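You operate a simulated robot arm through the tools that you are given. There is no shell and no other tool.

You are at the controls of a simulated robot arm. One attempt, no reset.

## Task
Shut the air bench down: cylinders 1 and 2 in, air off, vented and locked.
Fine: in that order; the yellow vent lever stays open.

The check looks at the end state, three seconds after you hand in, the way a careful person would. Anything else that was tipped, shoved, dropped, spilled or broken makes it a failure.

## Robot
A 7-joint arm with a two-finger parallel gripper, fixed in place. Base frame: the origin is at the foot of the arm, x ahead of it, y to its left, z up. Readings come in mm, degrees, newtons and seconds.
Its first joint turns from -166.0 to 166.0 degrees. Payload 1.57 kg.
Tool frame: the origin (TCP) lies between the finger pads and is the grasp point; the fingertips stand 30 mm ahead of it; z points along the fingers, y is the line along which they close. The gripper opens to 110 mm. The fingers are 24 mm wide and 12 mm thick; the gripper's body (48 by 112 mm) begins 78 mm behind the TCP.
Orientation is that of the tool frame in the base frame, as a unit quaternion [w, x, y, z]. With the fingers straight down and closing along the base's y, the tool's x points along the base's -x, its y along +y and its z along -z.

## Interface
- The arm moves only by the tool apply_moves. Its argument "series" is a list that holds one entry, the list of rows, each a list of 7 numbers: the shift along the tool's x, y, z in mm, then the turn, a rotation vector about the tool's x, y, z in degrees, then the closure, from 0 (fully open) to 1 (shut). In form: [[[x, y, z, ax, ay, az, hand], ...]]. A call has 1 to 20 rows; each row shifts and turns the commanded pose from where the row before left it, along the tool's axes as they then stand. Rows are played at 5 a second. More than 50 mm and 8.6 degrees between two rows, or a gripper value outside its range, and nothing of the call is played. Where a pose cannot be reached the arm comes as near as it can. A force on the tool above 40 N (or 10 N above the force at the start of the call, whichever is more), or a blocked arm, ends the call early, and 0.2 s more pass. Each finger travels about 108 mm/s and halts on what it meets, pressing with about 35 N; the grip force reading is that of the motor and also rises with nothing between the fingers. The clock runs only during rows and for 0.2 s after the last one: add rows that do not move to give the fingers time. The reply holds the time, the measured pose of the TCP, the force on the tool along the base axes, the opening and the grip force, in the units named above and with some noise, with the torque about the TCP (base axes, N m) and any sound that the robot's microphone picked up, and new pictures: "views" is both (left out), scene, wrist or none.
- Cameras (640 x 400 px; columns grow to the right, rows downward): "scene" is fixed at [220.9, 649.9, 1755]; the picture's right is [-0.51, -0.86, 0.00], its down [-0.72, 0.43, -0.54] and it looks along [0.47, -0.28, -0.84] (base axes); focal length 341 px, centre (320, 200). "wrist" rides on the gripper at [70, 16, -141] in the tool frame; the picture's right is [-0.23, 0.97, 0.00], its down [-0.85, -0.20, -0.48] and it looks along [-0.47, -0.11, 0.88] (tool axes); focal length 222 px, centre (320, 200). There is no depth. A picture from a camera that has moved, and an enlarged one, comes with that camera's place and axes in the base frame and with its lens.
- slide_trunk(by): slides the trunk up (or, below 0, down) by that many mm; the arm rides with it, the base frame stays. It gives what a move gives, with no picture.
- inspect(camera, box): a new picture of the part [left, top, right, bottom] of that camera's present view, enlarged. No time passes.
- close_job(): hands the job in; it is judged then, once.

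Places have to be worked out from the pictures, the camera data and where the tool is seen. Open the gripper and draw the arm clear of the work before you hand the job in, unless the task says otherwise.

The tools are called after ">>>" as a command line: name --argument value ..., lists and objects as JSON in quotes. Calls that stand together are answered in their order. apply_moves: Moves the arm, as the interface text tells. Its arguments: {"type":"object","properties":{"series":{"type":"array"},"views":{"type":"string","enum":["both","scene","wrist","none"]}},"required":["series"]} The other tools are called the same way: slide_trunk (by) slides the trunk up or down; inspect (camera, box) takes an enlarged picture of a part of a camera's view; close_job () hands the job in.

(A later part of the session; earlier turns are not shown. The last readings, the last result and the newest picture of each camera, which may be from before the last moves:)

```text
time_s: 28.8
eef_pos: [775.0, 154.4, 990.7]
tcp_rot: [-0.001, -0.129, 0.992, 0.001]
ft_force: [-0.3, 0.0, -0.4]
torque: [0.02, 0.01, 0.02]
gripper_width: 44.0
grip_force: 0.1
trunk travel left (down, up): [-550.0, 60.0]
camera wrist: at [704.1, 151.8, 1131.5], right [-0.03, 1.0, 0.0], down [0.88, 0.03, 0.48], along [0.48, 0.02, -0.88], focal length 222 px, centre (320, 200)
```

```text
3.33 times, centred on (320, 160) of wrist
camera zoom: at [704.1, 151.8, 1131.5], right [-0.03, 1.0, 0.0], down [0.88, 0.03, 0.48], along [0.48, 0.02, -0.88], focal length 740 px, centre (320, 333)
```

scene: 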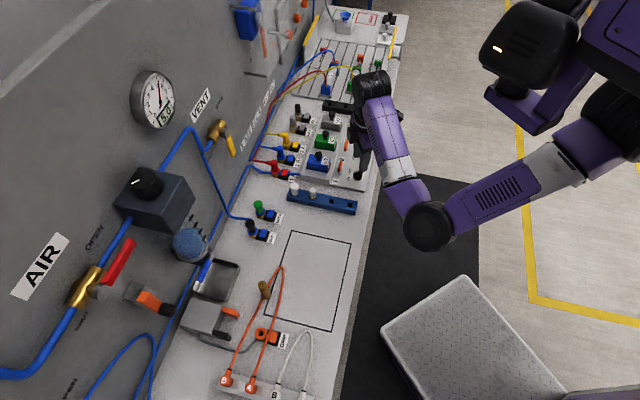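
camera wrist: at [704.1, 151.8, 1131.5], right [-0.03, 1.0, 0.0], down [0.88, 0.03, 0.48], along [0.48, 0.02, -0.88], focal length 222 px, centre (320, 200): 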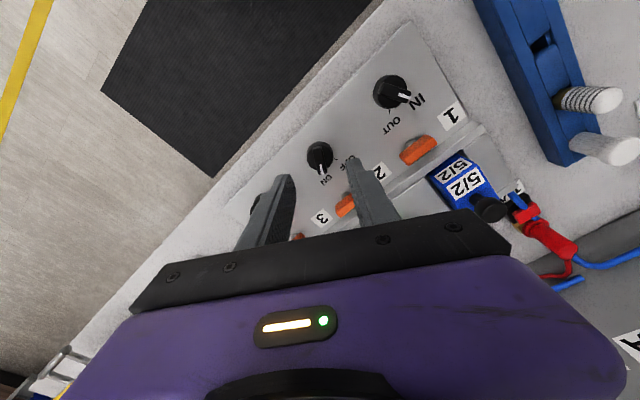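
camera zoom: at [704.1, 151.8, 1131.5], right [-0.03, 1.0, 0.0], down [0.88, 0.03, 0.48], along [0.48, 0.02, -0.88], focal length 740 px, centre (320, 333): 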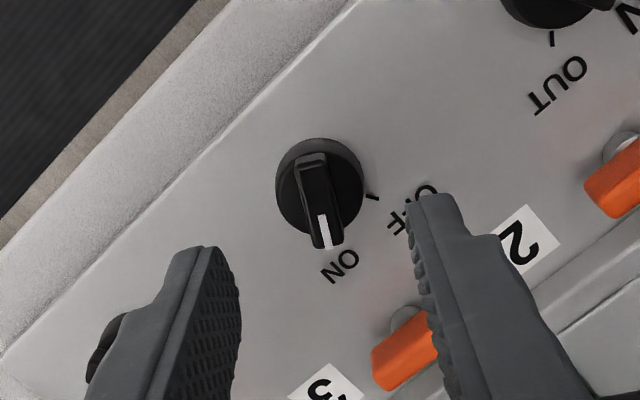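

Knob 2 is well centred and aligned. I'll descend 50 mm to the same height as before, then close on the bar.

>>> apply_moves --series '[[[-1, 0, 4, 0, 0, 0, 0.6], [-0.5, 0, 9, 0, 0, 0, 0.6], [0, 0, 12, 0, 0, 0, 0.6], [0, 0, 12, 0, 0, 0, 0.6], [0, 0, 8, 0, 0, 0, 0.62], [0, 0, 4, 0, 0, 0, 0.65], [0, 0, 1, 0, 0, 0, 0.7], [0, 0, 0, 0, 0, 0, 0.78], [0, 0, 0, 0, 0, 0, 0.86], [0, 0, 0, 0, 0, 0, 0.95], [0, 0, 0, 0, 0, 0, 1], [0, 0, 0, 0, 0, 0, 1]]]' --views "wrist"

>>> inspect --camera "wrist" --box '[240, 120, 400, 240]'

```text
time_s: 31.4
eef_pos: [776.1, 154.6, 939.3]
tcp_rot: [-0.001, -0.13, 0.991, 0.001]
ft_force: [0.7, -4.0, -0.9]
torque: [-0.07, -0.37, 0.11]
gripper_width: 10.0
grip_force: 27.9
trunk travel left (down, up): [-550.0, 60.0]
camera wrist: at [705.5, 151.9, 1081.2], right [-0.03, 1.0, 0.0], down [0.88, 0.03, 0.48], along [0.48, 0.02, -0.88], focal length 222 px, centre (320, 200)
```

wrist: 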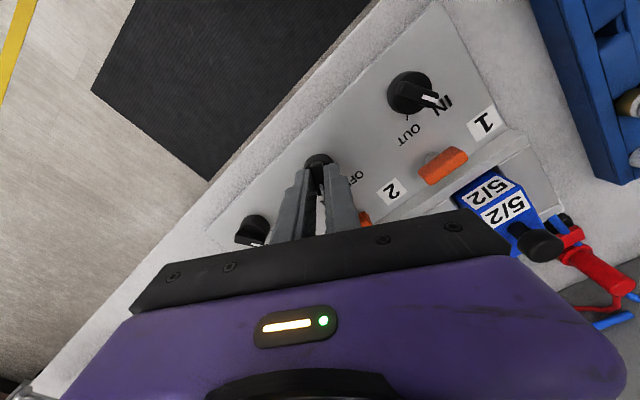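

```text
3.33 times, centred on (320, 180) of wrist
camera zoom: at [705.5, 151.9, 1081.2], right [-0.03, 1.0, 0.0], down [0.88, 0.03, 0.48], along [0.48, 0.02, -0.88], focal length 740 px, centre (320, 267)
```

zoom: 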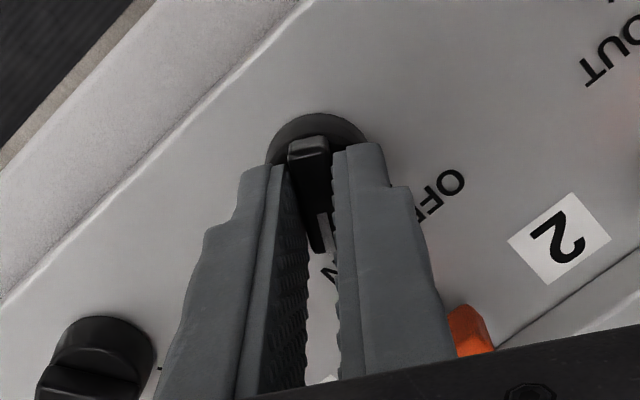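

Knob 2's bar is gripped (10 mm). I'll turn it the same 59° to OFF, then open and rise.

>>> apply_moves --series '[[[0, 0, 0, 0, 0, -4, 1], [0, 0, 0, 0, 0, -5, 1], [0, 0, 0, 0, 0, -5, 1], [0, 0, 0, 0, 0, -5, 1], [0, 0, 0, 0, 0, -5, 1], [0, 0, 0, 0, 0, -5, 1], [0, 0, 0, 0, 0, -5, 1], [0, 0, 0, 0, 0, -5, 1], [0, 0, 0, 0, 0, -5, 1], [0, 0, 0, 0, 0, -5, 1], [0, 0, 0, 0, 0, -5, 1], [0, 0, 0, 0, 0, -5, 1], [0, 0, 0, 0, 0, 0, 1], [0, 0, 0, 0, 0, 0, 1]]]' --views "wrist"

>>> apply_moves --series '[[[0, 0, 0, 0, 0, 0, 0.8], [0, 0, 0, 0, 0, 0, 0.65], [0, 0, 0, 0, 0, 0, 0.6], [0, 0, -5, 0, 0, 0, 0.6], [0, 0, -12, 0, 0, 0, 0.6], [0, 0, -16, 0, 0, 0, 0.6], [0, 0, -20, 0, 0, 0, 0.6], [0, 0, -20, 0, 0, 0, 0.6], [0, 0, -20, 0, 0, 0, 0.6], [0, 0, -12, 0, 0, 0, 0.6], [0, 0, -5, 0, 0, 0, 0.6], [0, 0, 0, 0, 0, 0, 0.6]]]'

>>> inspect --camera "wrist" --box '[180, 80, 380, 220]'

>>> inspect --camera "scene" --box '[300, 30, 400, 110]'

```text
time_s: 34.4
eef_pos: [776.5, 155.6, 937.8]
tcp_rot: [0.0, -0.602, 0.798, 0.002]
ft_force: [-12.3, -5.9, -2.9]
torque: [-0.76, 0.33, 0.0]
gripper_width: 9.9
grip_force: 27.9
trunk travel left (down, up): [-550.0, 60.0]
camera wrist: at [742.1, 92.0, 1081.1], right [-0.87, 0.49, 0.0], down [0.43, 0.77, 0.48], along [0.23, 0.42, -0.88], focal length 222 px, centre (320, 200)
```

wrist: 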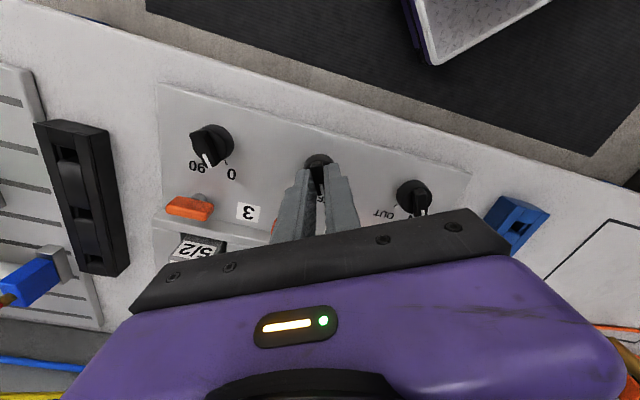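

```text
time_s: 37.0
eef_pos: [776.9, 155.5, 1049.4]
tcp_rot: [0.0, -0.601, 0.799, 0.0]
ft_force: [-0.1, -0.2, -0.2]
torque: [0.02, -0.02, 0.01]
gripper_width: 44.3
grip_force: 0.1
trunk travel left (down, up): [-550.0, 60.0]
camera wrist: at [742.4, 92.2, 1191.2], right [-0.87, 0.49, 0.0], down [0.43, 0.77, 0.48], along [0.23, 0.42, -0.88], focal length 222 px, centre (320, 200)
```

scene: 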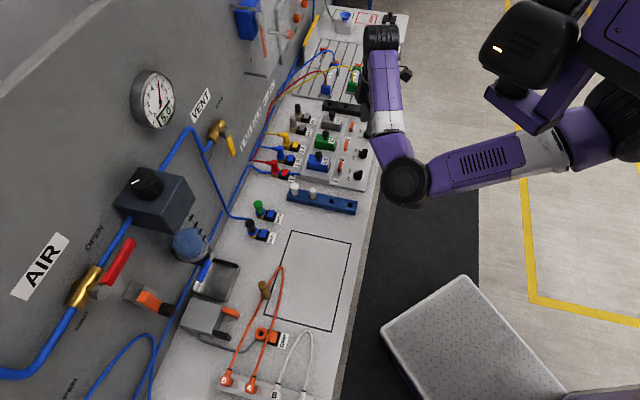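
wrist: 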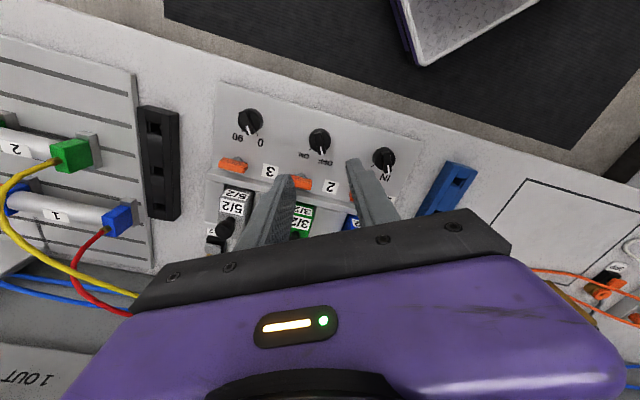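

```text
2.86 times, centred on (280, 150) of wrist
camera zoom: at [742.4, 92.2, 1191.2], right [-0.87, 0.49, 0.0], down [0.43, 0.77, 0.48], along [0.23, 0.42, -0.88], focal length 635 px, centre (434, 343)
```

zoom: 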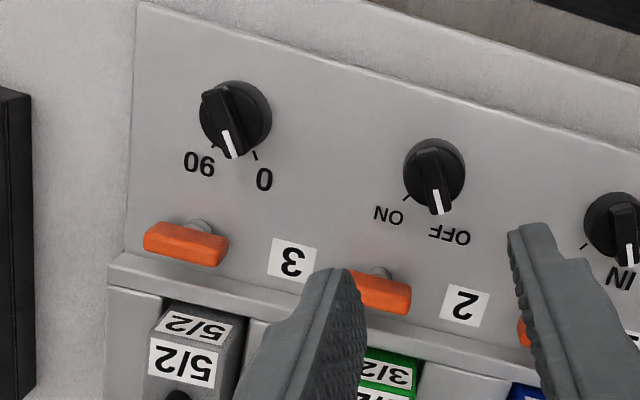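

```text
5.00 times, centred on (350, 70) of scene
camera zoom: at [220.9, 649.9, 1755.0], right [-0.51, -0.86, 0.0], down [-0.72, 0.43, -0.54], along [0.47, -0.28, -0.84], focal length 1704 px, centre (170, 850)
```

zoom: 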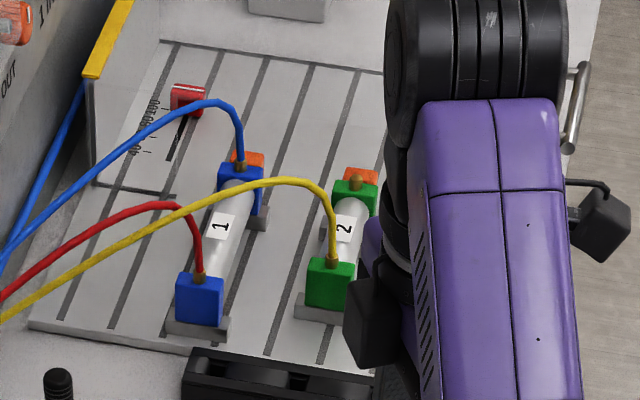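

Both cylinders are now in. Next is the red air lever: I'll raise, square the tool to the panel again and travel left along the bench front at safe height to look at the lever and the latch below it.

>>> apply_moves --series '[[[0, 0, -5, 0, 0, 5, 0.6], [0, 0, -12, 0, 0, 8, 0.6], [0, 0, -16, 0, 0, 8, 0.6], [0, 0, -18, 0, 0, 8, 0.7], [0, 8, -18, 0, 0, 0, 0.8], [-2, 18, -18, 0, 0, 0, 0.9], [-4, 28, -18, 0, 0, 0, 1], [-4, 33, -16, 0, 0, 0, 1], [-5, 35, -12, 0, 0, 0, 1], [-6, 35, -10, 0, 0, 0, 1], [-6, 35, -10, 0, 0, 0, 1], [-6, 35, -10, 0, 0, 0, 1], [-6, 35, -10, 0, 0, 0, 1], [-6, 35, -10, 0, 0, 0, 1], [-6, 33, -8, 0, 0, 0, 1], [-5, 28, -6, 0, 0, 0, 1], [-4, 18, -4, 0, 0, 0, 1], [-2, 9, 0, 0, 0, 0, 1], [0, 0, 0, 0, 0, 0, 1]]]'

```text
time_s: 41.0
eef_pos: [549.5, 471.1, 1251.7]
tcp_rot: [-0.001, -0.381, 0.924, 0.0]
ft_force: [1.1, 0.1, 1.0]
torque: [-0.02, 0.02, 0.06]
gripper_width: 0.0
grip_force: 21.1
trunk travel left (down, up): [-550.0, 60.0]
camera wrist: at [488.6, 433.4, 1393.7], right [-0.53, 0.85, 0.0], down [0.75, 0.46, 0.48], along [0.41, 0.25, -0.88], focal length 222 px, centre (320, 200)
```

scene: 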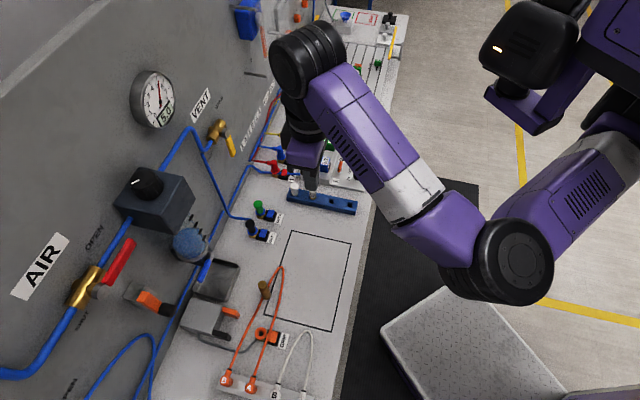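
wrist: 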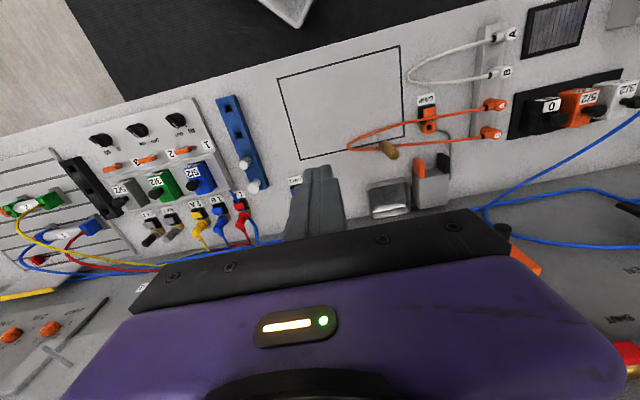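

I'm at n≈722, about 255 mm right of the red valve. I'll continue left while pitching the tool up toward the panel.

>>> apply_moves --series '[[[0, 8, 0, 0, -2, 0, 1], [0, 15, 0, 0, -4, 0, 1], [0, 20, 0, 0, -6, 0, 1], [0, 20, 0, 0, -6, 0, 1], [0, 20, 0, 0, -6, 0, 1], [0, 20, 0, 0, -6, 0, 1], [0, 20, 0, 0, -6, 0, 1], [0, 20, 0, 0, -6, 0, 1], [0, 20, 0, 0, -6, 0, 1], [0, 15, 0, 0, -6, 0, 1], [0, 10, 0, 0, -4, 0, 1], [0, 4, 0, 0, -2, 0, 1], [0, 0, 0, 0, 0, 0, 1]]]'

```text
time_s: 43.8
eef_pos: [414.8, 606.8, 1250.4]
tcp_rot: [0.462, -0.33, 0.8, 0.192]
ft_force: [-0.5, 0.4, 0.7]
torque: [-0.03, 0.01, 0.01]
gripper_width: 0.0
grip_force: 21.3
trunk travel left (down, up): [-550.0, 60.0]
camera wrist: at [291.2, 507.2, 1262.2], right [-0.61, 0.77, 0.2], down [0.15, -0.13, 0.98], along [0.78, 0.62, -0.04], focal length 222 px, centre (320, 200)
```

scene: 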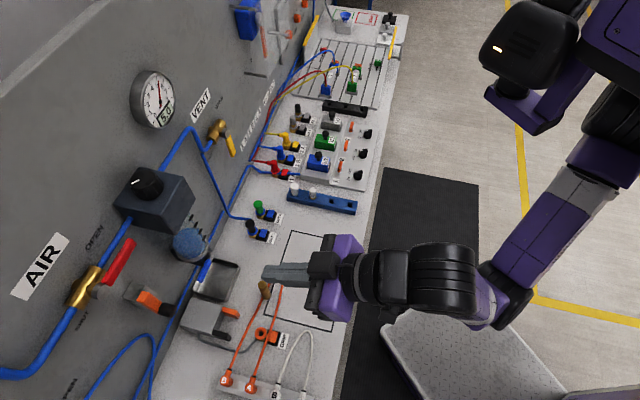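
wrist: 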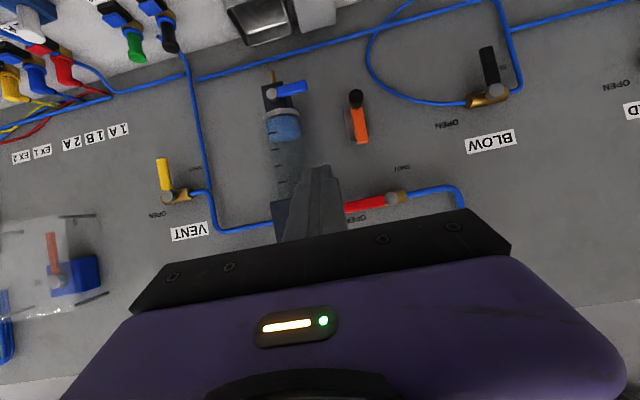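

The panel is in view (upside down). I'll enlarge the red valve, the orange latch, and the vent valve.

>>> inspect --camera "wrist" --box '[320, 80, 480, 220]'

>>> inspect --camera "wrist" --box '[120, 140, 260, 260]'

>>> inspect --camera "wrist" --box '[420, 20, 640, 180]'

```text
2.86 times, centred on (400, 150) of wrist
camera zoom: at [291.2, 507.2, 1262.2], right [-0.61, 0.77, 0.2], down [0.15, -0.13, 0.98], along [0.78, 0.62, -0.04], focal length 635 px, centre (91, 343)
```

zoom: 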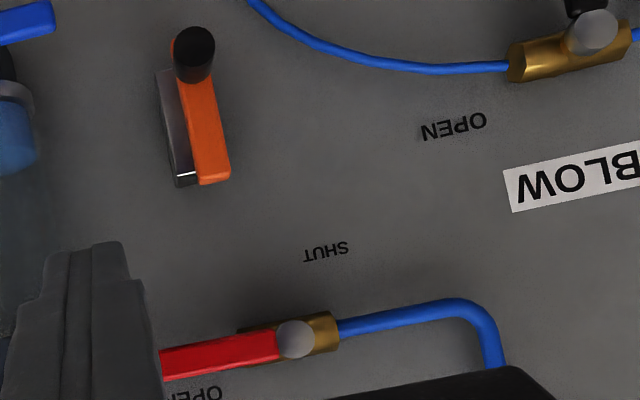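

```text
3.33 times, centred on (190, 200) of wrist
camera zoom: at [291.2, 507.2, 1262.2], right [-0.61, 0.77, 0.2], down [0.15, -0.13, 0.98], along [0.78, 0.62, -0.04], focal length 740 px, centre (753, 200)
```

zoom: 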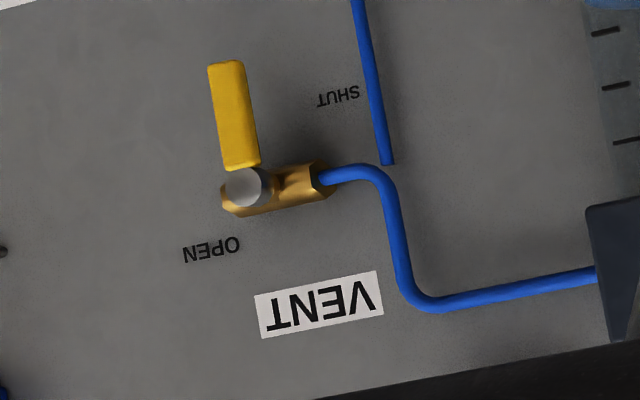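

```text
2.50 times, centred on (530, 100) of wrist
camera zoom: at [291.2, 507.2, 1262.2], right [-0.61, 0.77, 0.2], down [0.15, -0.13, 0.98], along [0.78, 0.62, -0.04], focal length 555 px, centre (-205, 450)
```

zoom: 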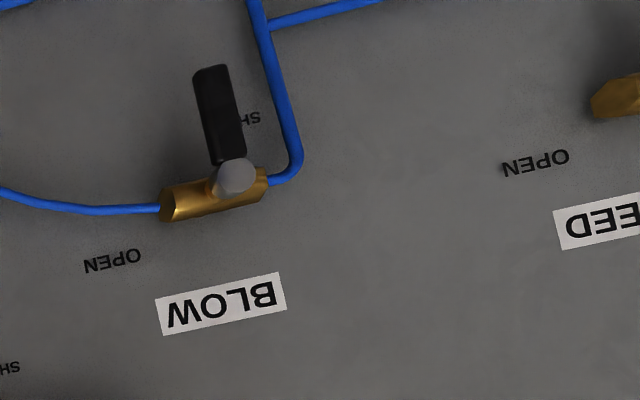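

Triangulated: panel plane at n≈998, red pivot at u≈-229, z≈1268 (knob front n≈961), latch bar at u≈-202 from z≈1165 down to its black knob at z≈1101, n≈922. I'll move in 100 mm and 50 mm left to see the latch better before touching anything.

>>> apply_moves --series '[[[-4, 4, 7, 0, 0, 0, 1], [-8, 8, 14, 0, 0, 0, 1], [-10, 10, 17, 0, 0, 0, 1], [-10, 10, 17, 0, 0, 0, 1], [-9, 9, 16, 0, 0, 0, 1], [-6, 6, 10, 0, 0, 0, 1], [-3, 3, 5, 0, 0, 0, 1], [0, 0, 0, 0, 0, 0, 1]]]' --views "wrist"

>>> inspect --camera "wrist" --box '[240, 40, 400, 160]'

>>> inspect --camera "wrist" --box '[300, 120, 460, 240]'

```text
time_s: 45.5
eef_pos: [447.4, 712.7, 1251.5]
tcp_rot: [0.462, -0.331, 0.8, 0.192]
ft_force: [-0.2, 0.2, -0.5]
torque: [0.01, -0.01, 0.01]
gripper_width: 0.1
grip_force: 21.9
trunk travel left (down, up): [-550.0, 60.0]
camera wrist: at [325.8, 613.0, 1263.0], right [-0.61, 0.77, 0.2], down [0.15, -0.13, 0.98], along [0.78, 0.62, -0.04], focal length 222 px, centre (320, 200)
```

wrist: 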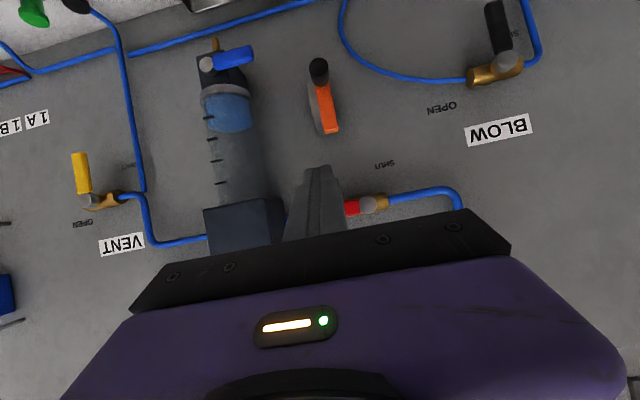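

```text
3.33 times, centred on (320, 100) of wrist
camera zoom: at [325.8, 613.0, 1263.0], right [-0.61, 0.77, 0.2], down [0.15, -0.13, 0.98], along [0.78, 0.62, -0.04], focal length 740 px, centre (320, 533)
```

zoom: 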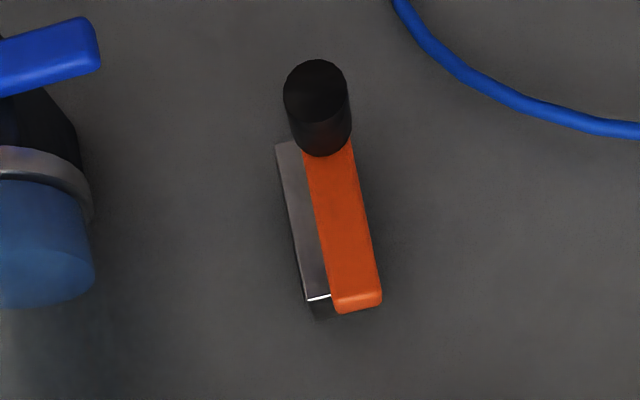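

```text
3.33 times, centred on (380, 180) of wrist
camera zoom: at [325.8, 613.0, 1263.0], right [-0.61, 0.77, 0.2], down [0.15, -0.13, 0.98], along [0.78, 0.62, -0.04], focal length 740 px, centre (120, 267)
```

zoom: 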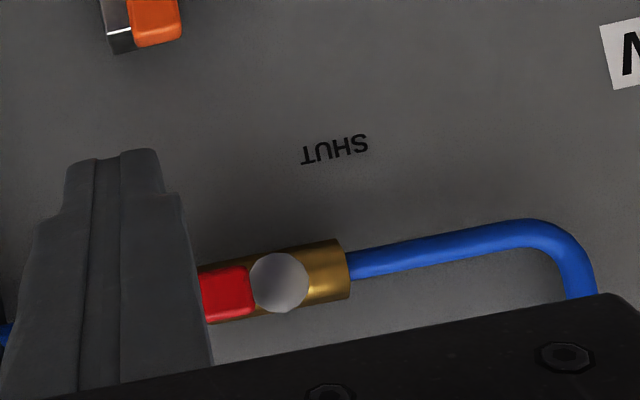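

The latch looks like an orange slide with a black knob in front of a steel block; I'll deal with it last. For the red lever I'll make the tool horizontal, raise to z≈1310 and go to u≈-167, still 130 mm off the panel, to see the lever beside the fingertips.

>>> apply_moves --series '[[[0, 0, 0, 0, -3, 0, 1], [0, 0, 0, 0, -6, 0, 1], [0, 0, 0, 0, -6, 0, 1], [0, 0, 0, 0, -6, 0, 1], [0, 0, 0, 0, -6, 0, 1], [0, 0, 0, 0, -3, 0, 1], [-8, -3, 0, 0, 0, 0, 1], [-14, -5, 0, 0, 0, 0, 1], [-16, -6, 0, 0, 0, 0, 1], [-12, -4, 0, 0, 0, 0, 1], [-8, -2, 0, 0, 0, 0, 1], [0, 0, 0, 0, 0, 0, 1]]]'

>>> inspect --camera "wrist" --box '[240, 80, 440, 240]'

>>> inspect --camera "scene" --box '[60, 210, 220, 330]'

```text
time_s: 48.1
eef_pos: [462.9, 697.8, 1309.1]
tcp_rot: [0.652, -0.27, 0.654, 0.272]
ft_force: [0.3, 0.7, 0.4]
torque: [-0.03, -0.02, -0.01]
gripper_width: 0.1
grip_force: 21.2
trunk travel left (down, up): [-550.0, 60.0]
camera wrist: at [351.6, 609.6, 1240.6], right [-0.69, 0.69, 0.23], down [-0.2, -0.48, 0.85], along [0.7, 0.54, 0.47], focal length 222 px, centre (320, 200)
```

scene: 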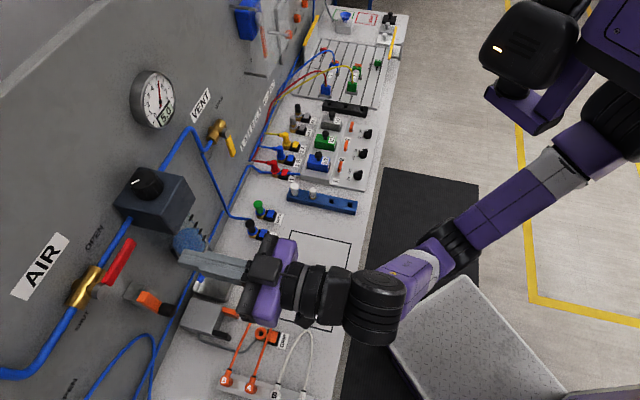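
wrist: 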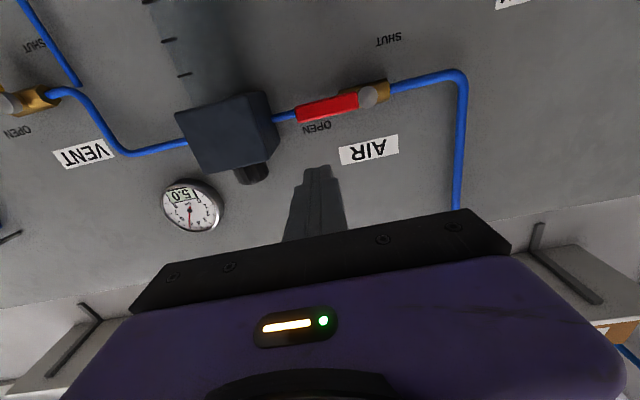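

```text
2.50 times, centred on (340, 160) of wrist
camera zoom: at [351.6, 609.6, 1240.6], right [-0.69, 0.69, 0.23], down [-0.2, -0.48, 0.85], along [0.7, 0.54, 0.47], focal length 555 px, centre (270, 300)
```

zoom: 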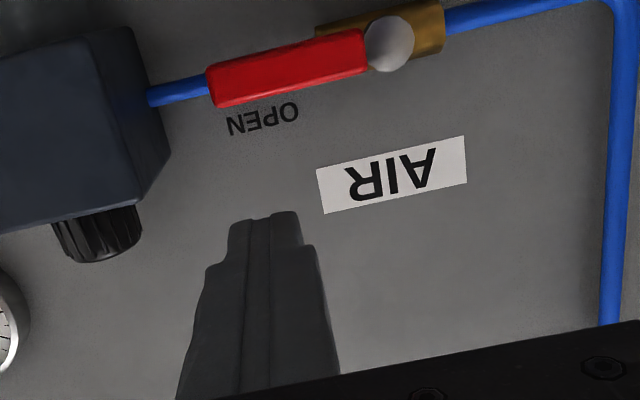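

```text
3.33 times, centred on (140, 270) of scene
camera zoom: at [220.9, 649.9, 1755.0], right [-0.51, -0.86, 0.0], down [-0.72, 0.43, -0.54], along [0.47, -0.28, -0.84], focal length 1136 px, centre (920, -33)
```

zoom: 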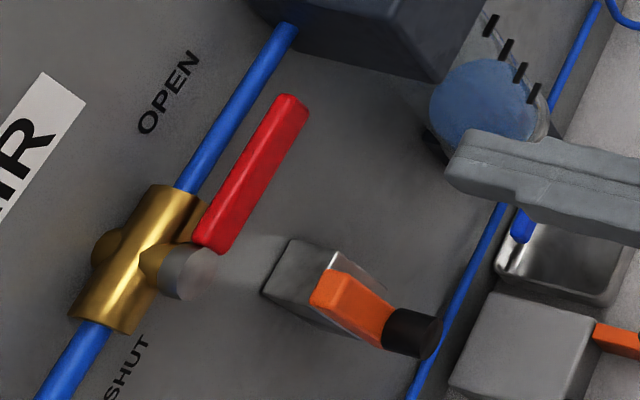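

The tool is now square to the panel. Lever: front face n≈958, from u≈-228 to -147, z≈1271; pipe behind it starts about n≈978. I'll advance 95 mm with the fingertips above the lever and check.

>>> apply_moves --series '[[[0, 0, 5, 0, 0, 0, 1], [0, 0, 12, 0, 0, 0, 1], [0, 0, 17, 0, 0, 0, 1], [0, 0, 19, 0, 0, 0, 1], [0, 0, 19, 0, 0, 0, 1], [0, 0, 14, 0, 0, 0, 1], [0, 0, 7, 0, 0, 0, 1], [0, 0, 2, 0, 0, 0, 1], [0, 0, 0, 0, 0, 0, 1]]]'

>>> inspect --camera "wrist" --box '[240, 80, 440, 240]'

>>> inspect --camera "scene" --box '[60, 210, 220, 330]'

```text
time_s: 50.1
eef_pos: [531.5, 765.6, 1309.7]
tcp_rot: [0.653, -0.27, 0.654, 0.27]
ft_force: [-0.7, -0.3, 0.3]
torque: [0.01, -0.01, -0.03]
gripper_width: 0.2
grip_force: 21.1
trunk travel left (down, up): [-550.0, 60.0]
camera wrist: at [418.8, 677.4, 1240.5], right [-0.69, 0.69, 0.23], down [-0.2, -0.48, 0.85], along [0.7, 0.54, 0.47], focal length 222 px, centre (320, 200)
```

scene: 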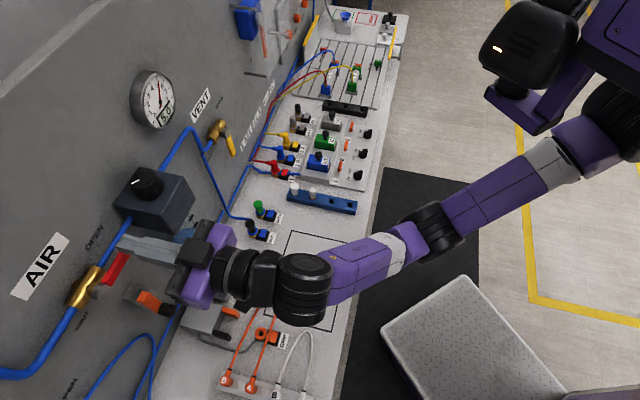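
wrist: 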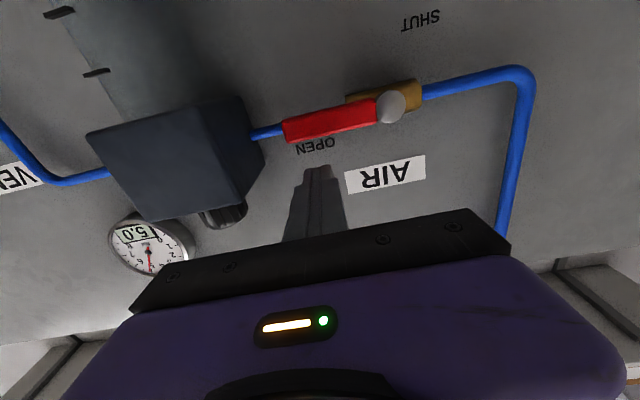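

```text
2.50 times, centred on (340, 160) of wrist
camera zoom: at [418.8, 677.4, 1240.5], right [-0.69, 0.69, 0.23], down [-0.2, -0.48, 0.85], along [0.7, 0.54, 0.47], focal length 555 px, centre (270, 300)
```

zoom: 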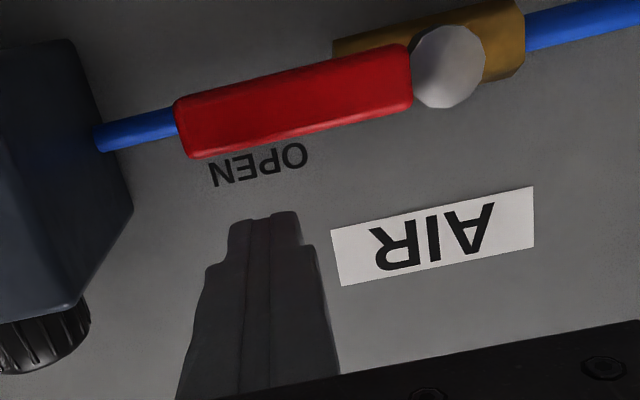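

```text
3.33 times, centred on (140, 270) of scene
camera zoom: at [220.9, 649.9, 1755.0], right [-0.51, -0.86, 0.0], down [-0.72, 0.43, -0.54], along [0.47, -0.28, -0.84], focal length 1136 px, centre (920, -33)
```

zoom: 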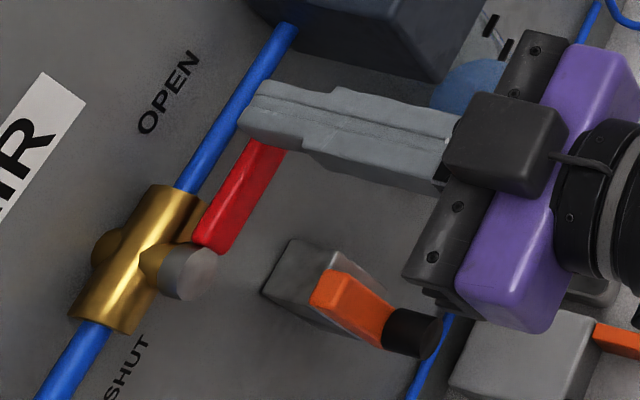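

The fingertips are just above the lever (tips n≈947). I'll advance 23 mm more (tips n≈970, short of the pipe), then press down along the lever's arc in small steps.

>>> apply_moves --series '[[[0, 0, 4, 0, 0, 0, 1], [0, 0, 7, 0, 0, 0, 1], [0, 0, 7, 0, 0, 0, 1], [0, 0, 4, 0, 0, 0, 1], [0, 0, 1, 0, 0, 0, 1], [4, 0, 0, 0, 0, 0, 1], [5, 0, 0, 0, 0, 0, 1], [5, 0, 0, 0, 0, 0, 1], [4, 0, 0, 0, 0, 0, 1], [0, 0, 0, 0, 0, 0, 1]]]'

>>> inspect --camera "scene" --box '[60, 210, 220, 330]'

>>> inspect --camera "wrist" --box '[240, 80, 440, 240]'

```text
time_s: 52.4
eef_pos: [546.0, 781.4, 1291.5]
tcp_rot: [0.653, -0.27, 0.654, 0.271]
ft_force: [0.4, 0.0, 0.0]
torque: [-0.01, -0.01, 0.04]
gripper_width: 0.1
grip_force: 21.0
trunk travel left (down, up): [-550.0, 60.0]
camera wrist: at [435.3, 693.2, 1222.5], right [-0.69, 0.69, 0.23], down [-0.2, -0.48, 0.85], along [0.7, 0.54, 0.47], focal length 222 px, centre (320, 200)
```

scene: 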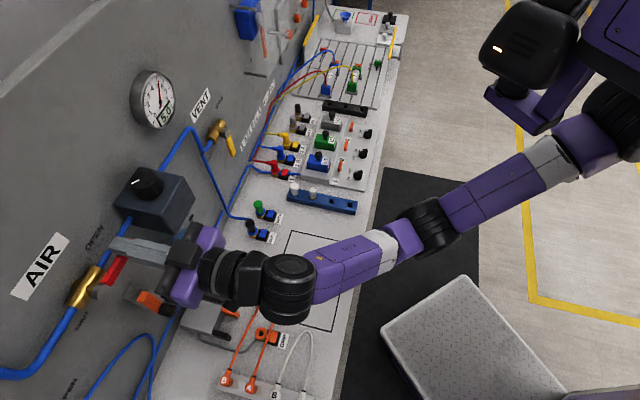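
wrist: 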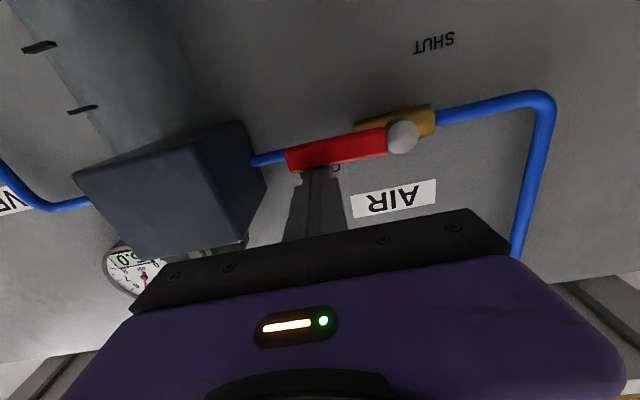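

```text
3.33 times, centred on (140, 270) of scene
camera zoom: at [220.9, 649.9, 1755.0], right [-0.51, -0.86, 0.0], down [-0.72, 0.43, -0.54], along [0.47, -0.28, -0.84], focal length 1136 px, centre (920, -33)
```

zoom: 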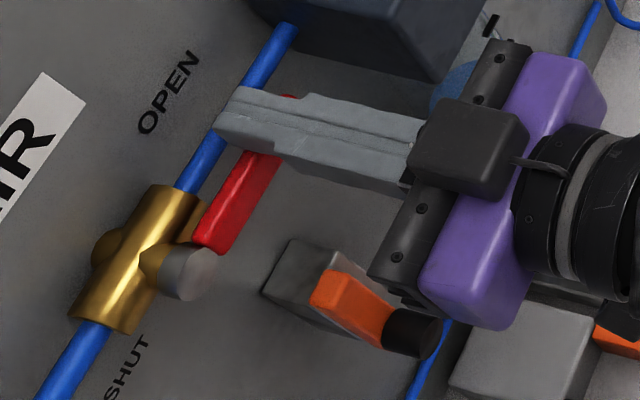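

```text
2.50 times, centred on (340, 160) of wrist
camera zoom: at [435.3, 693.2, 1222.5], right [-0.69, 0.69, 0.23], down [-0.2, -0.48, 0.85], along [0.7, 0.54, 0.47], focal length 555 px, centre (270, 300)
```

zoom: 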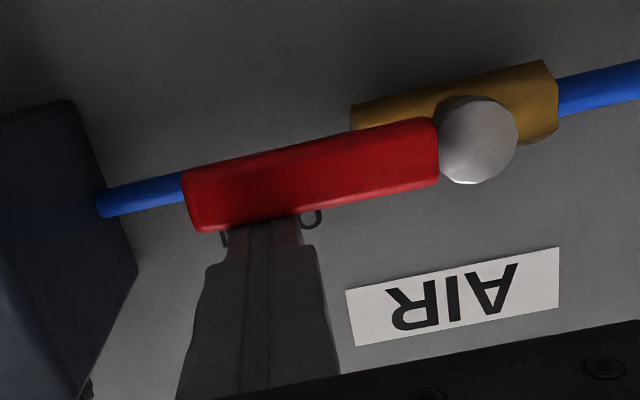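

Tips are above and overlapping the lever (the lever hides them in the view from below), no contact yet. I'll start the downward arc, first 30°.

>>> apply_moves --series '[[[4.4, -1, 0, 0, 0, 0, 1], [4.4, -1, 0, 0, 0, 0, 1], [4.2, -0.5, 0, 0, 0, 0, 1], [4.2, -0.5, 0, 0, 0, 0, 1], [4.2, 0, 0, 0, 0, 0, 1], [4.2, 0, 0, 0, 0, 0, 1], [4.2, 0.7, 0, 0, 0, 0, 1], [4.2, 0.7, 0, 0, 0, 0, 1]]]'

```text
time_s: 54.1
eef_pos: [547.8, 781.0, 1257.5]
tcp_rot: [0.653, -0.269, 0.654, 0.271]
ft_force: [-0.2, -0.1, -0.3]
torque: [-0.03, 0.01, 0.0]
gripper_width: 0.0
grip_force: 21.2
trunk travel left (down, up): [-550.0, 60.0]
camera wrist: at [436.2, 691.9, 1188.6], right [-0.69, 0.69, 0.23], down [-0.2, -0.48, 0.86], along [0.7, 0.54, 0.46], focal length 222 px, centre (320, 200)
```

scene: 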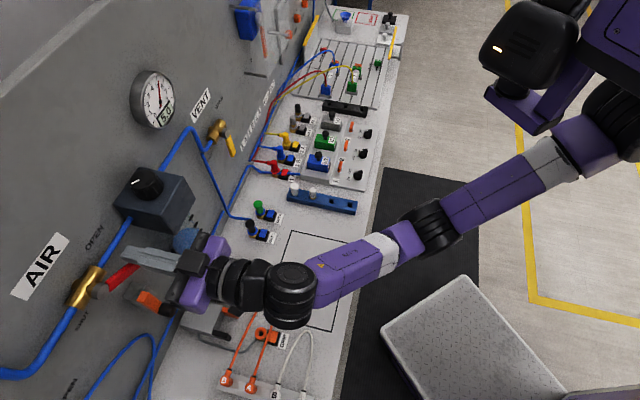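
wrist: 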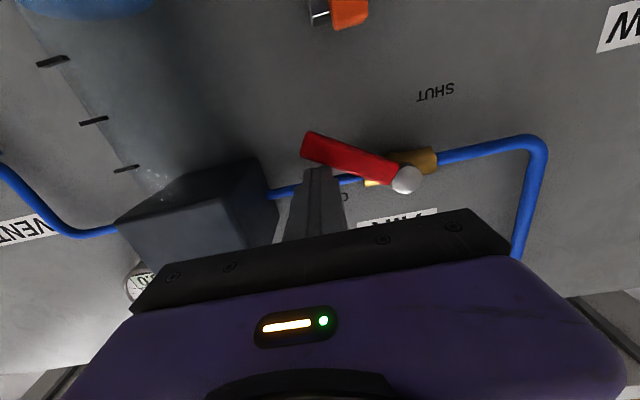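

The lever is turning freely with almost no force (about 30° down already). I'll continue along the arc to 90°.

>>> apply_moves --series '[[[4, 1.1, 0, 0, 0, 0, 1], [4, 1.2, 0, 0, 0, 0, 1], [4, 1.7, 0, 0, 0, 0, 1], [4, 1.8, 0, 0, 0, 0, 1], [3.7, 2.1, 0, 0, 0, 0, 1], [3.6, 2.2, 0, 0, 0, 0, 1], [3.4, 2.6, 0, 0, 0, 0, 1], [3.3, 2.7, 0, 0, 0, 0, 1], [3, 3, 0, 0, 0, 0, 1], [2.9, 3.1, 0, 0, 0, 0, 1], [2.6, 3.4, 0, 0, 0, 0, 1], [2.5, 3.5, 0, 0, 0, 0, 1], [2.1, 3.7, 0, 0, 0, 0, 1], [2.1, 3.7, 0, 0, 0, 0, 1], [0, 0, 0, 0, 0, 0, 1]]]'

>>> inspect --camera "wrist" --box '[260, 60, 460, 220]'

```text
time_s: 57.4
eef_pos: [522.3, 806.6, 1212.2]
tcp_rot: [0.653, -0.27, 0.654, 0.271]
ft_force: [0.2, -0.4, -0.2]
torque: [0.0, 0.01, 0.02]
gripper_width: 0.2
grip_force: 21.5
trunk travel left (down, up): [-550.0, 60.0]
camera wrist: at [410.5, 716.9, 1143.5], right [-0.69, 0.69, 0.23], down [-0.2, -0.48, 0.85], along [0.7, 0.54, 0.47], focal length 222 px, centre (320, 200)
```

scene: 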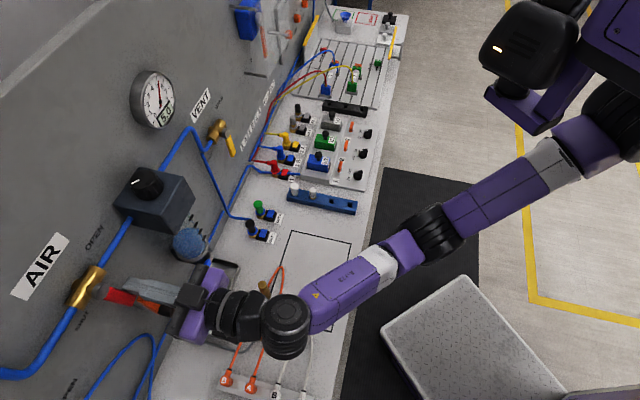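
wrist: 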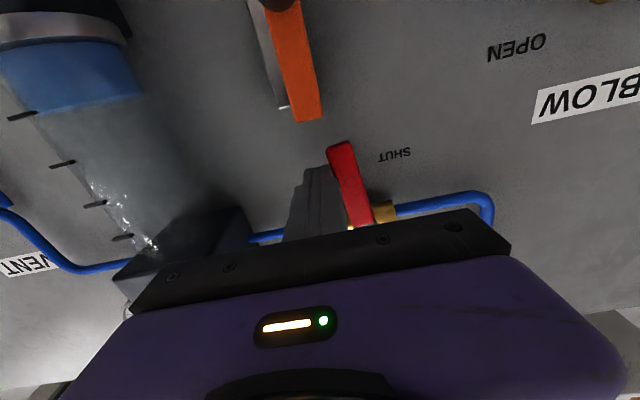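

```text
2.50 times, centred on (360, 140) of wrist
camera zoom: at [410.5, 716.9, 1143.5], right [-0.69, 0.69, 0.23], down [-0.2, -0.48, 0.85], along [0.7, 0.54, 0.47], focal length 555 px, centre (220, 350)
```

zoom: 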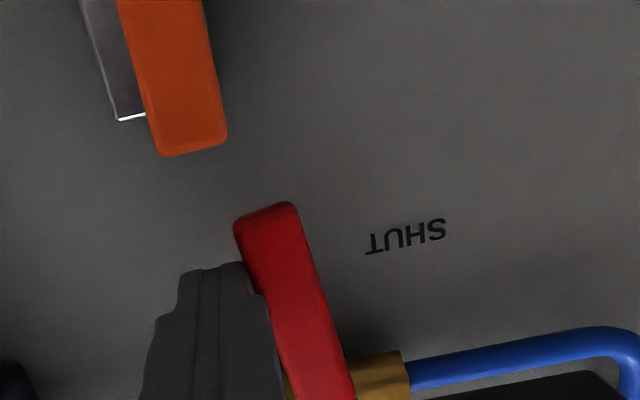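

The lever is at about 80°. I'll continue pushing toward -u in small steps until it reaches the stop.

>>> apply_moves --series '[[[1.5, 3, 0, 0, 0, 0, 1], [1.5, 3, 0, 0, 0, 0, 1], [0, 2, 0, 0, 0, 0, 1], [0, 2, 0, 0, 0, 0, 1], [0, 1.5, 0, 0, 0, 0, 1], [0, 1, 0, 0, 0, 0, 1], [0, 0, 0, 0, 0, 0, 1]]]'

>>> inspect --camera "wrist" --box '[260, 60, 460, 220]'

>>> inspect --camera "scene" --box '[60, 210, 220, 330]'

```text
time_s: 59.0
eef_pos: [513.6, 814.4, 1208.9]
tcp_rot: [0.653, -0.268, 0.655, 0.27]
ft_force: [6.0, -11.1, -1.4]
torque: [0.1, 0.09, -0.12]
gripper_width: 0.0
grip_force: 21.6
trunk travel left (down, up): [-550.0, 60.0]
camera wrist: at [403.4, 725.3, 1140.3], right [-0.68, 0.69, 0.23], down [-0.2, -0.48, 0.86], along [0.7, 0.54, 0.46], focal length 222 px, centre (320, 200)
```

scene: 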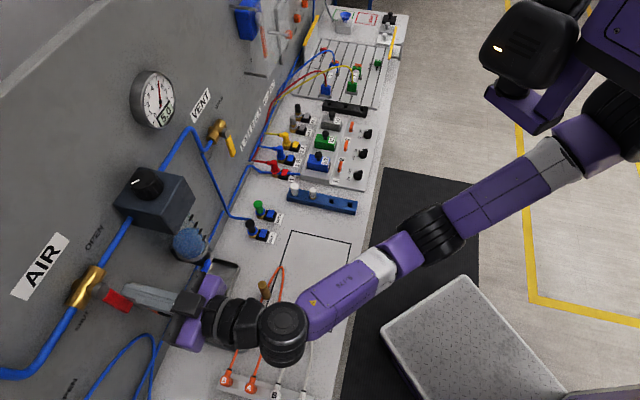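
wrist: 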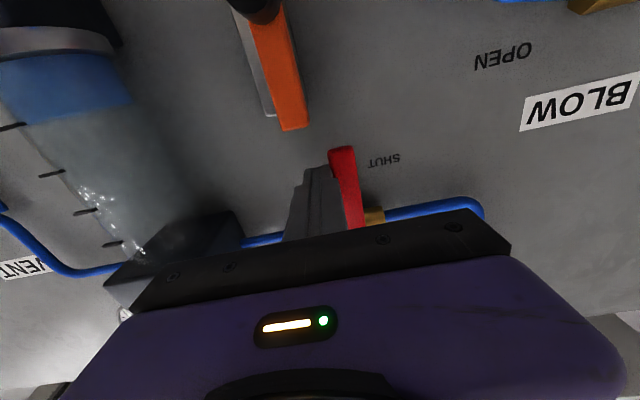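

```text
2.50 times, centred on (360, 140) of wrist
camera zoom: at [403.4, 725.3, 1140.3], right [-0.68, 0.69, 0.23], down [-0.2, -0.48, 0.86], along [0.7, 0.54, 0.46], focal length 555 px, centre (220, 350)
```

zoom: 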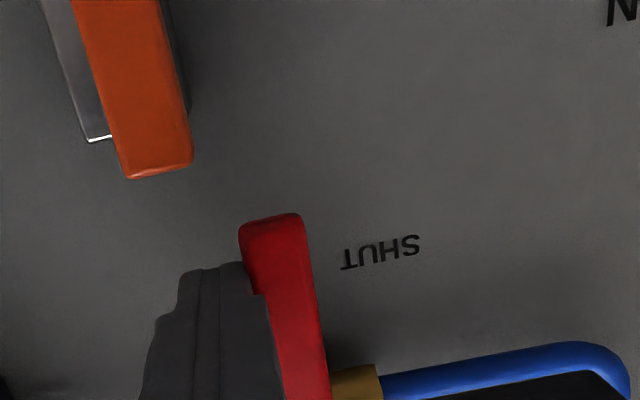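

```text
3.33 times, centred on (140, 270) of scene
camera zoom: at [220.9, 649.9, 1755.0], right [-0.51, -0.86, 0.0], down [-0.72, 0.43, -0.54], along [0.47, -0.28, -0.84], focal length 1136 px, centre (920, -33)
```

zoom: 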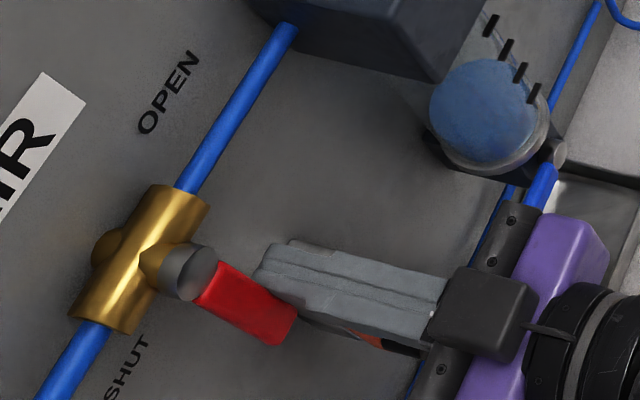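

Resistance of about 12 N now shows the lever is at its SHUT stop, pointing down. I'll ease off, back out 100 mm, and travel right to the yellow vent lever (pivot judged at u≈183, z≈1178, lever hanging to z≈1098).

>>> apply_moves --series '[[[0, -3, 0, 0, 0, 0, 1], [0, -4, 0, 0, 0, 0, 1], [0, 0, -8, 0, 0, 0, 1], [0, 0, -17, 0, 0, 0, 1], [0, 0, -22, 0, 0, 0, 1], [0, 0, -22, 0, 0, 0, 1], [0, 0, -18, 0, 0, 0, 1], [0, -6, -10, 0, 0, 0, 1], [0, -15, -3, 0, 0, 0, 1], [0, -25, 0, 0, 0, 0, 1], [0, -30, 0, 0, 0, 0, 1], [0, -30, 0, 0, 0, 0, 1], [0, -30, 0, 0, 0, 0, 1], [0, -30, 0, 0, 0, 0, 1], [0, -30, 0, 0, 0, 0, 1], [0, -25, 0, 0, 0, 0, 1], [0, -15, 0, 0, 0, 0, 1], [0, -6, 0, 0, 0, 0, 1], [0, 0, 0, 0, 0, 0, 1]]]'

>>> inspect --camera "scene" --box '[60, 60, 240, 330]'

```text
time_s: 63.0
eef_pos: [618.4, 568.3, 1209.4]
tcp_rot: [0.653, -0.269, 0.654, 0.27]
ft_force: [-0.1, 0.6, 0.3]
torque: [0.01, -0.01, 0.03]
gripper_width: 0.0
grip_force: 21.7
trunk travel left (down, up): [-550.0, 60.0]
camera wrist: at [507.7, 479.3, 1140.0], right [-0.69, 0.69, 0.23], down [-0.2, -0.48, 0.85], along [0.7, 0.54, 0.47], focal length 222 px, centre (320, 200)
```

scene: 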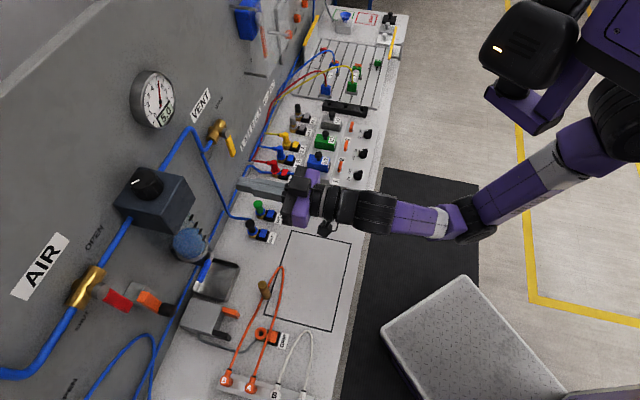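
wrist: 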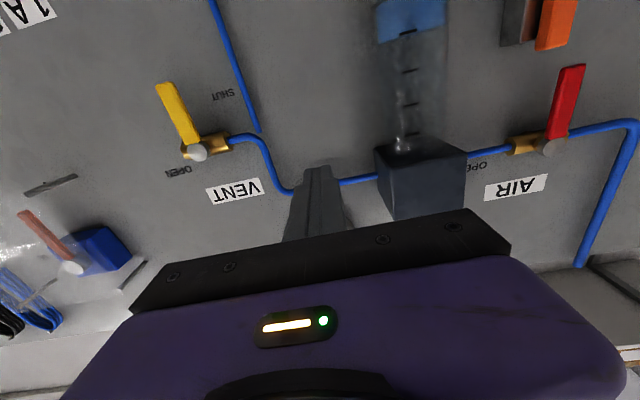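

```text
1.48 times, centred on (150, 195) of scene
camera zoom: at [220.9, 649.9, 1755.0], right [-0.51, -0.86, 0.0], down [-0.72, 0.43, -0.54], along [0.47, -0.28, -0.84], focal length 505 px, centre (572, 207)
```

zoom: 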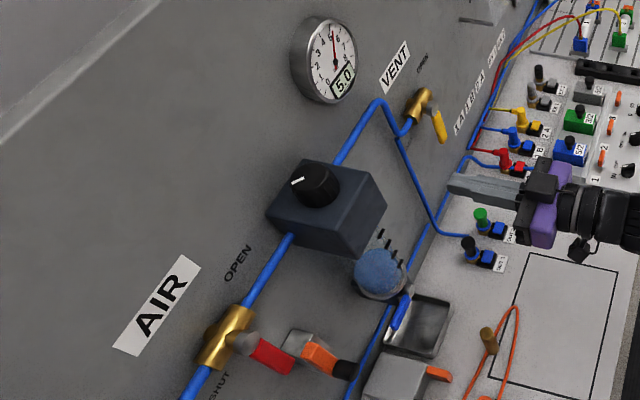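

The red lever is shut; the gauge still holds 5.0 as the air is trapped. The vent pivot re-measures at (u 183, z 1180) with lever end near z≈1108, so I'll go to u≈148, z≈1122 and look before advancing.

>>> apply_moves --series '[[[4, -6, 0, 0, 0, 0, 1], [10, -14, 0, 0, 0, 0, 1], [15, -19, 0, 0, 0, 0, 1], [17, -21, 0, 0, 0, 0, 1], [17, -21, 0, 0, 0, 0, 1], [14, -18, 0, 0, 0, 0, 1], [8, -10, 0, 0, 0, 0, 1], [2, -4, 0, 0, 0, 0, 1], [0, 0, 0, 0, 0, 0, 1]]]'

>>> inspect --camera "wrist" --box '[220, 100, 420, 240]'

>>> inspect --camera "scene" --box '[170, 90, 310, 210]'

```text
time_s: 65.0
eef_pos: [699.0, 488.2, 1122.7]
tcp_rot: [0.653, -0.27, 0.654, 0.271]
ft_force: [0.4, 0.1, -0.7]
torque: [0.02, 0.01, -0.01]
gripper_width: 0.0
grip_force: 21.4
trunk travel left (down, up): [-550.0, 60.0]
camera wrist: at [586.7, 399.2, 1053.3], right [-0.69, 0.69, 0.23], down [-0.2, -0.48, 0.86], along [0.7, 0.54, 0.47], focal length 222 px, centre (320, 200)
```

scene: 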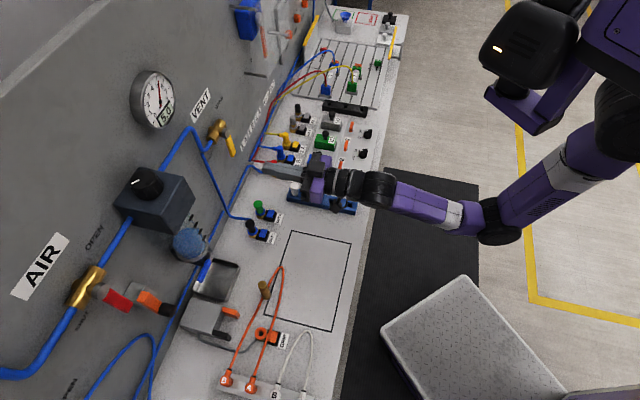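
wrist: 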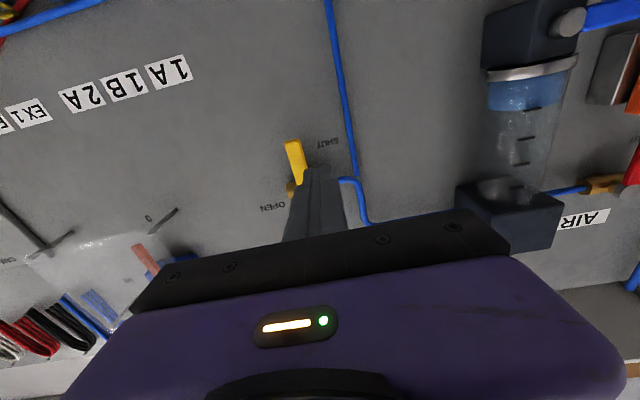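

```text
2.86 times, centred on (320, 170) of wrist
camera zoom: at [586.7, 399.2, 1053.3], right [-0.69, 0.69, 0.23], down [-0.2, -0.48, 0.86], along [0.7, 0.54, 0.47], focal length 635 px, centre (320, 286)
```

zoom: 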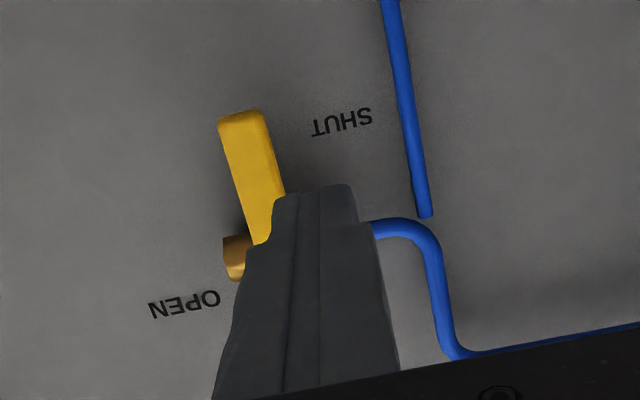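

```text
3.33 times, centred on (240, 150) of scene
camera zoom: at [220.9, 649.9, 1755.0], right [-0.51, -0.86, 0.0], down [-0.72, 0.43, -0.54], along [0.47, -0.28, -0.84], focal length 1136 px, centre (587, 367)
```

zoom: 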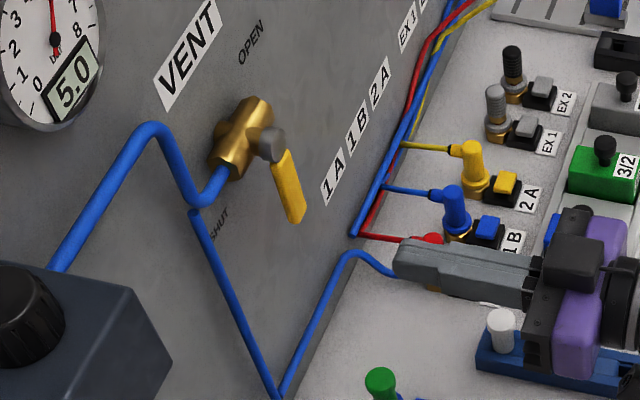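

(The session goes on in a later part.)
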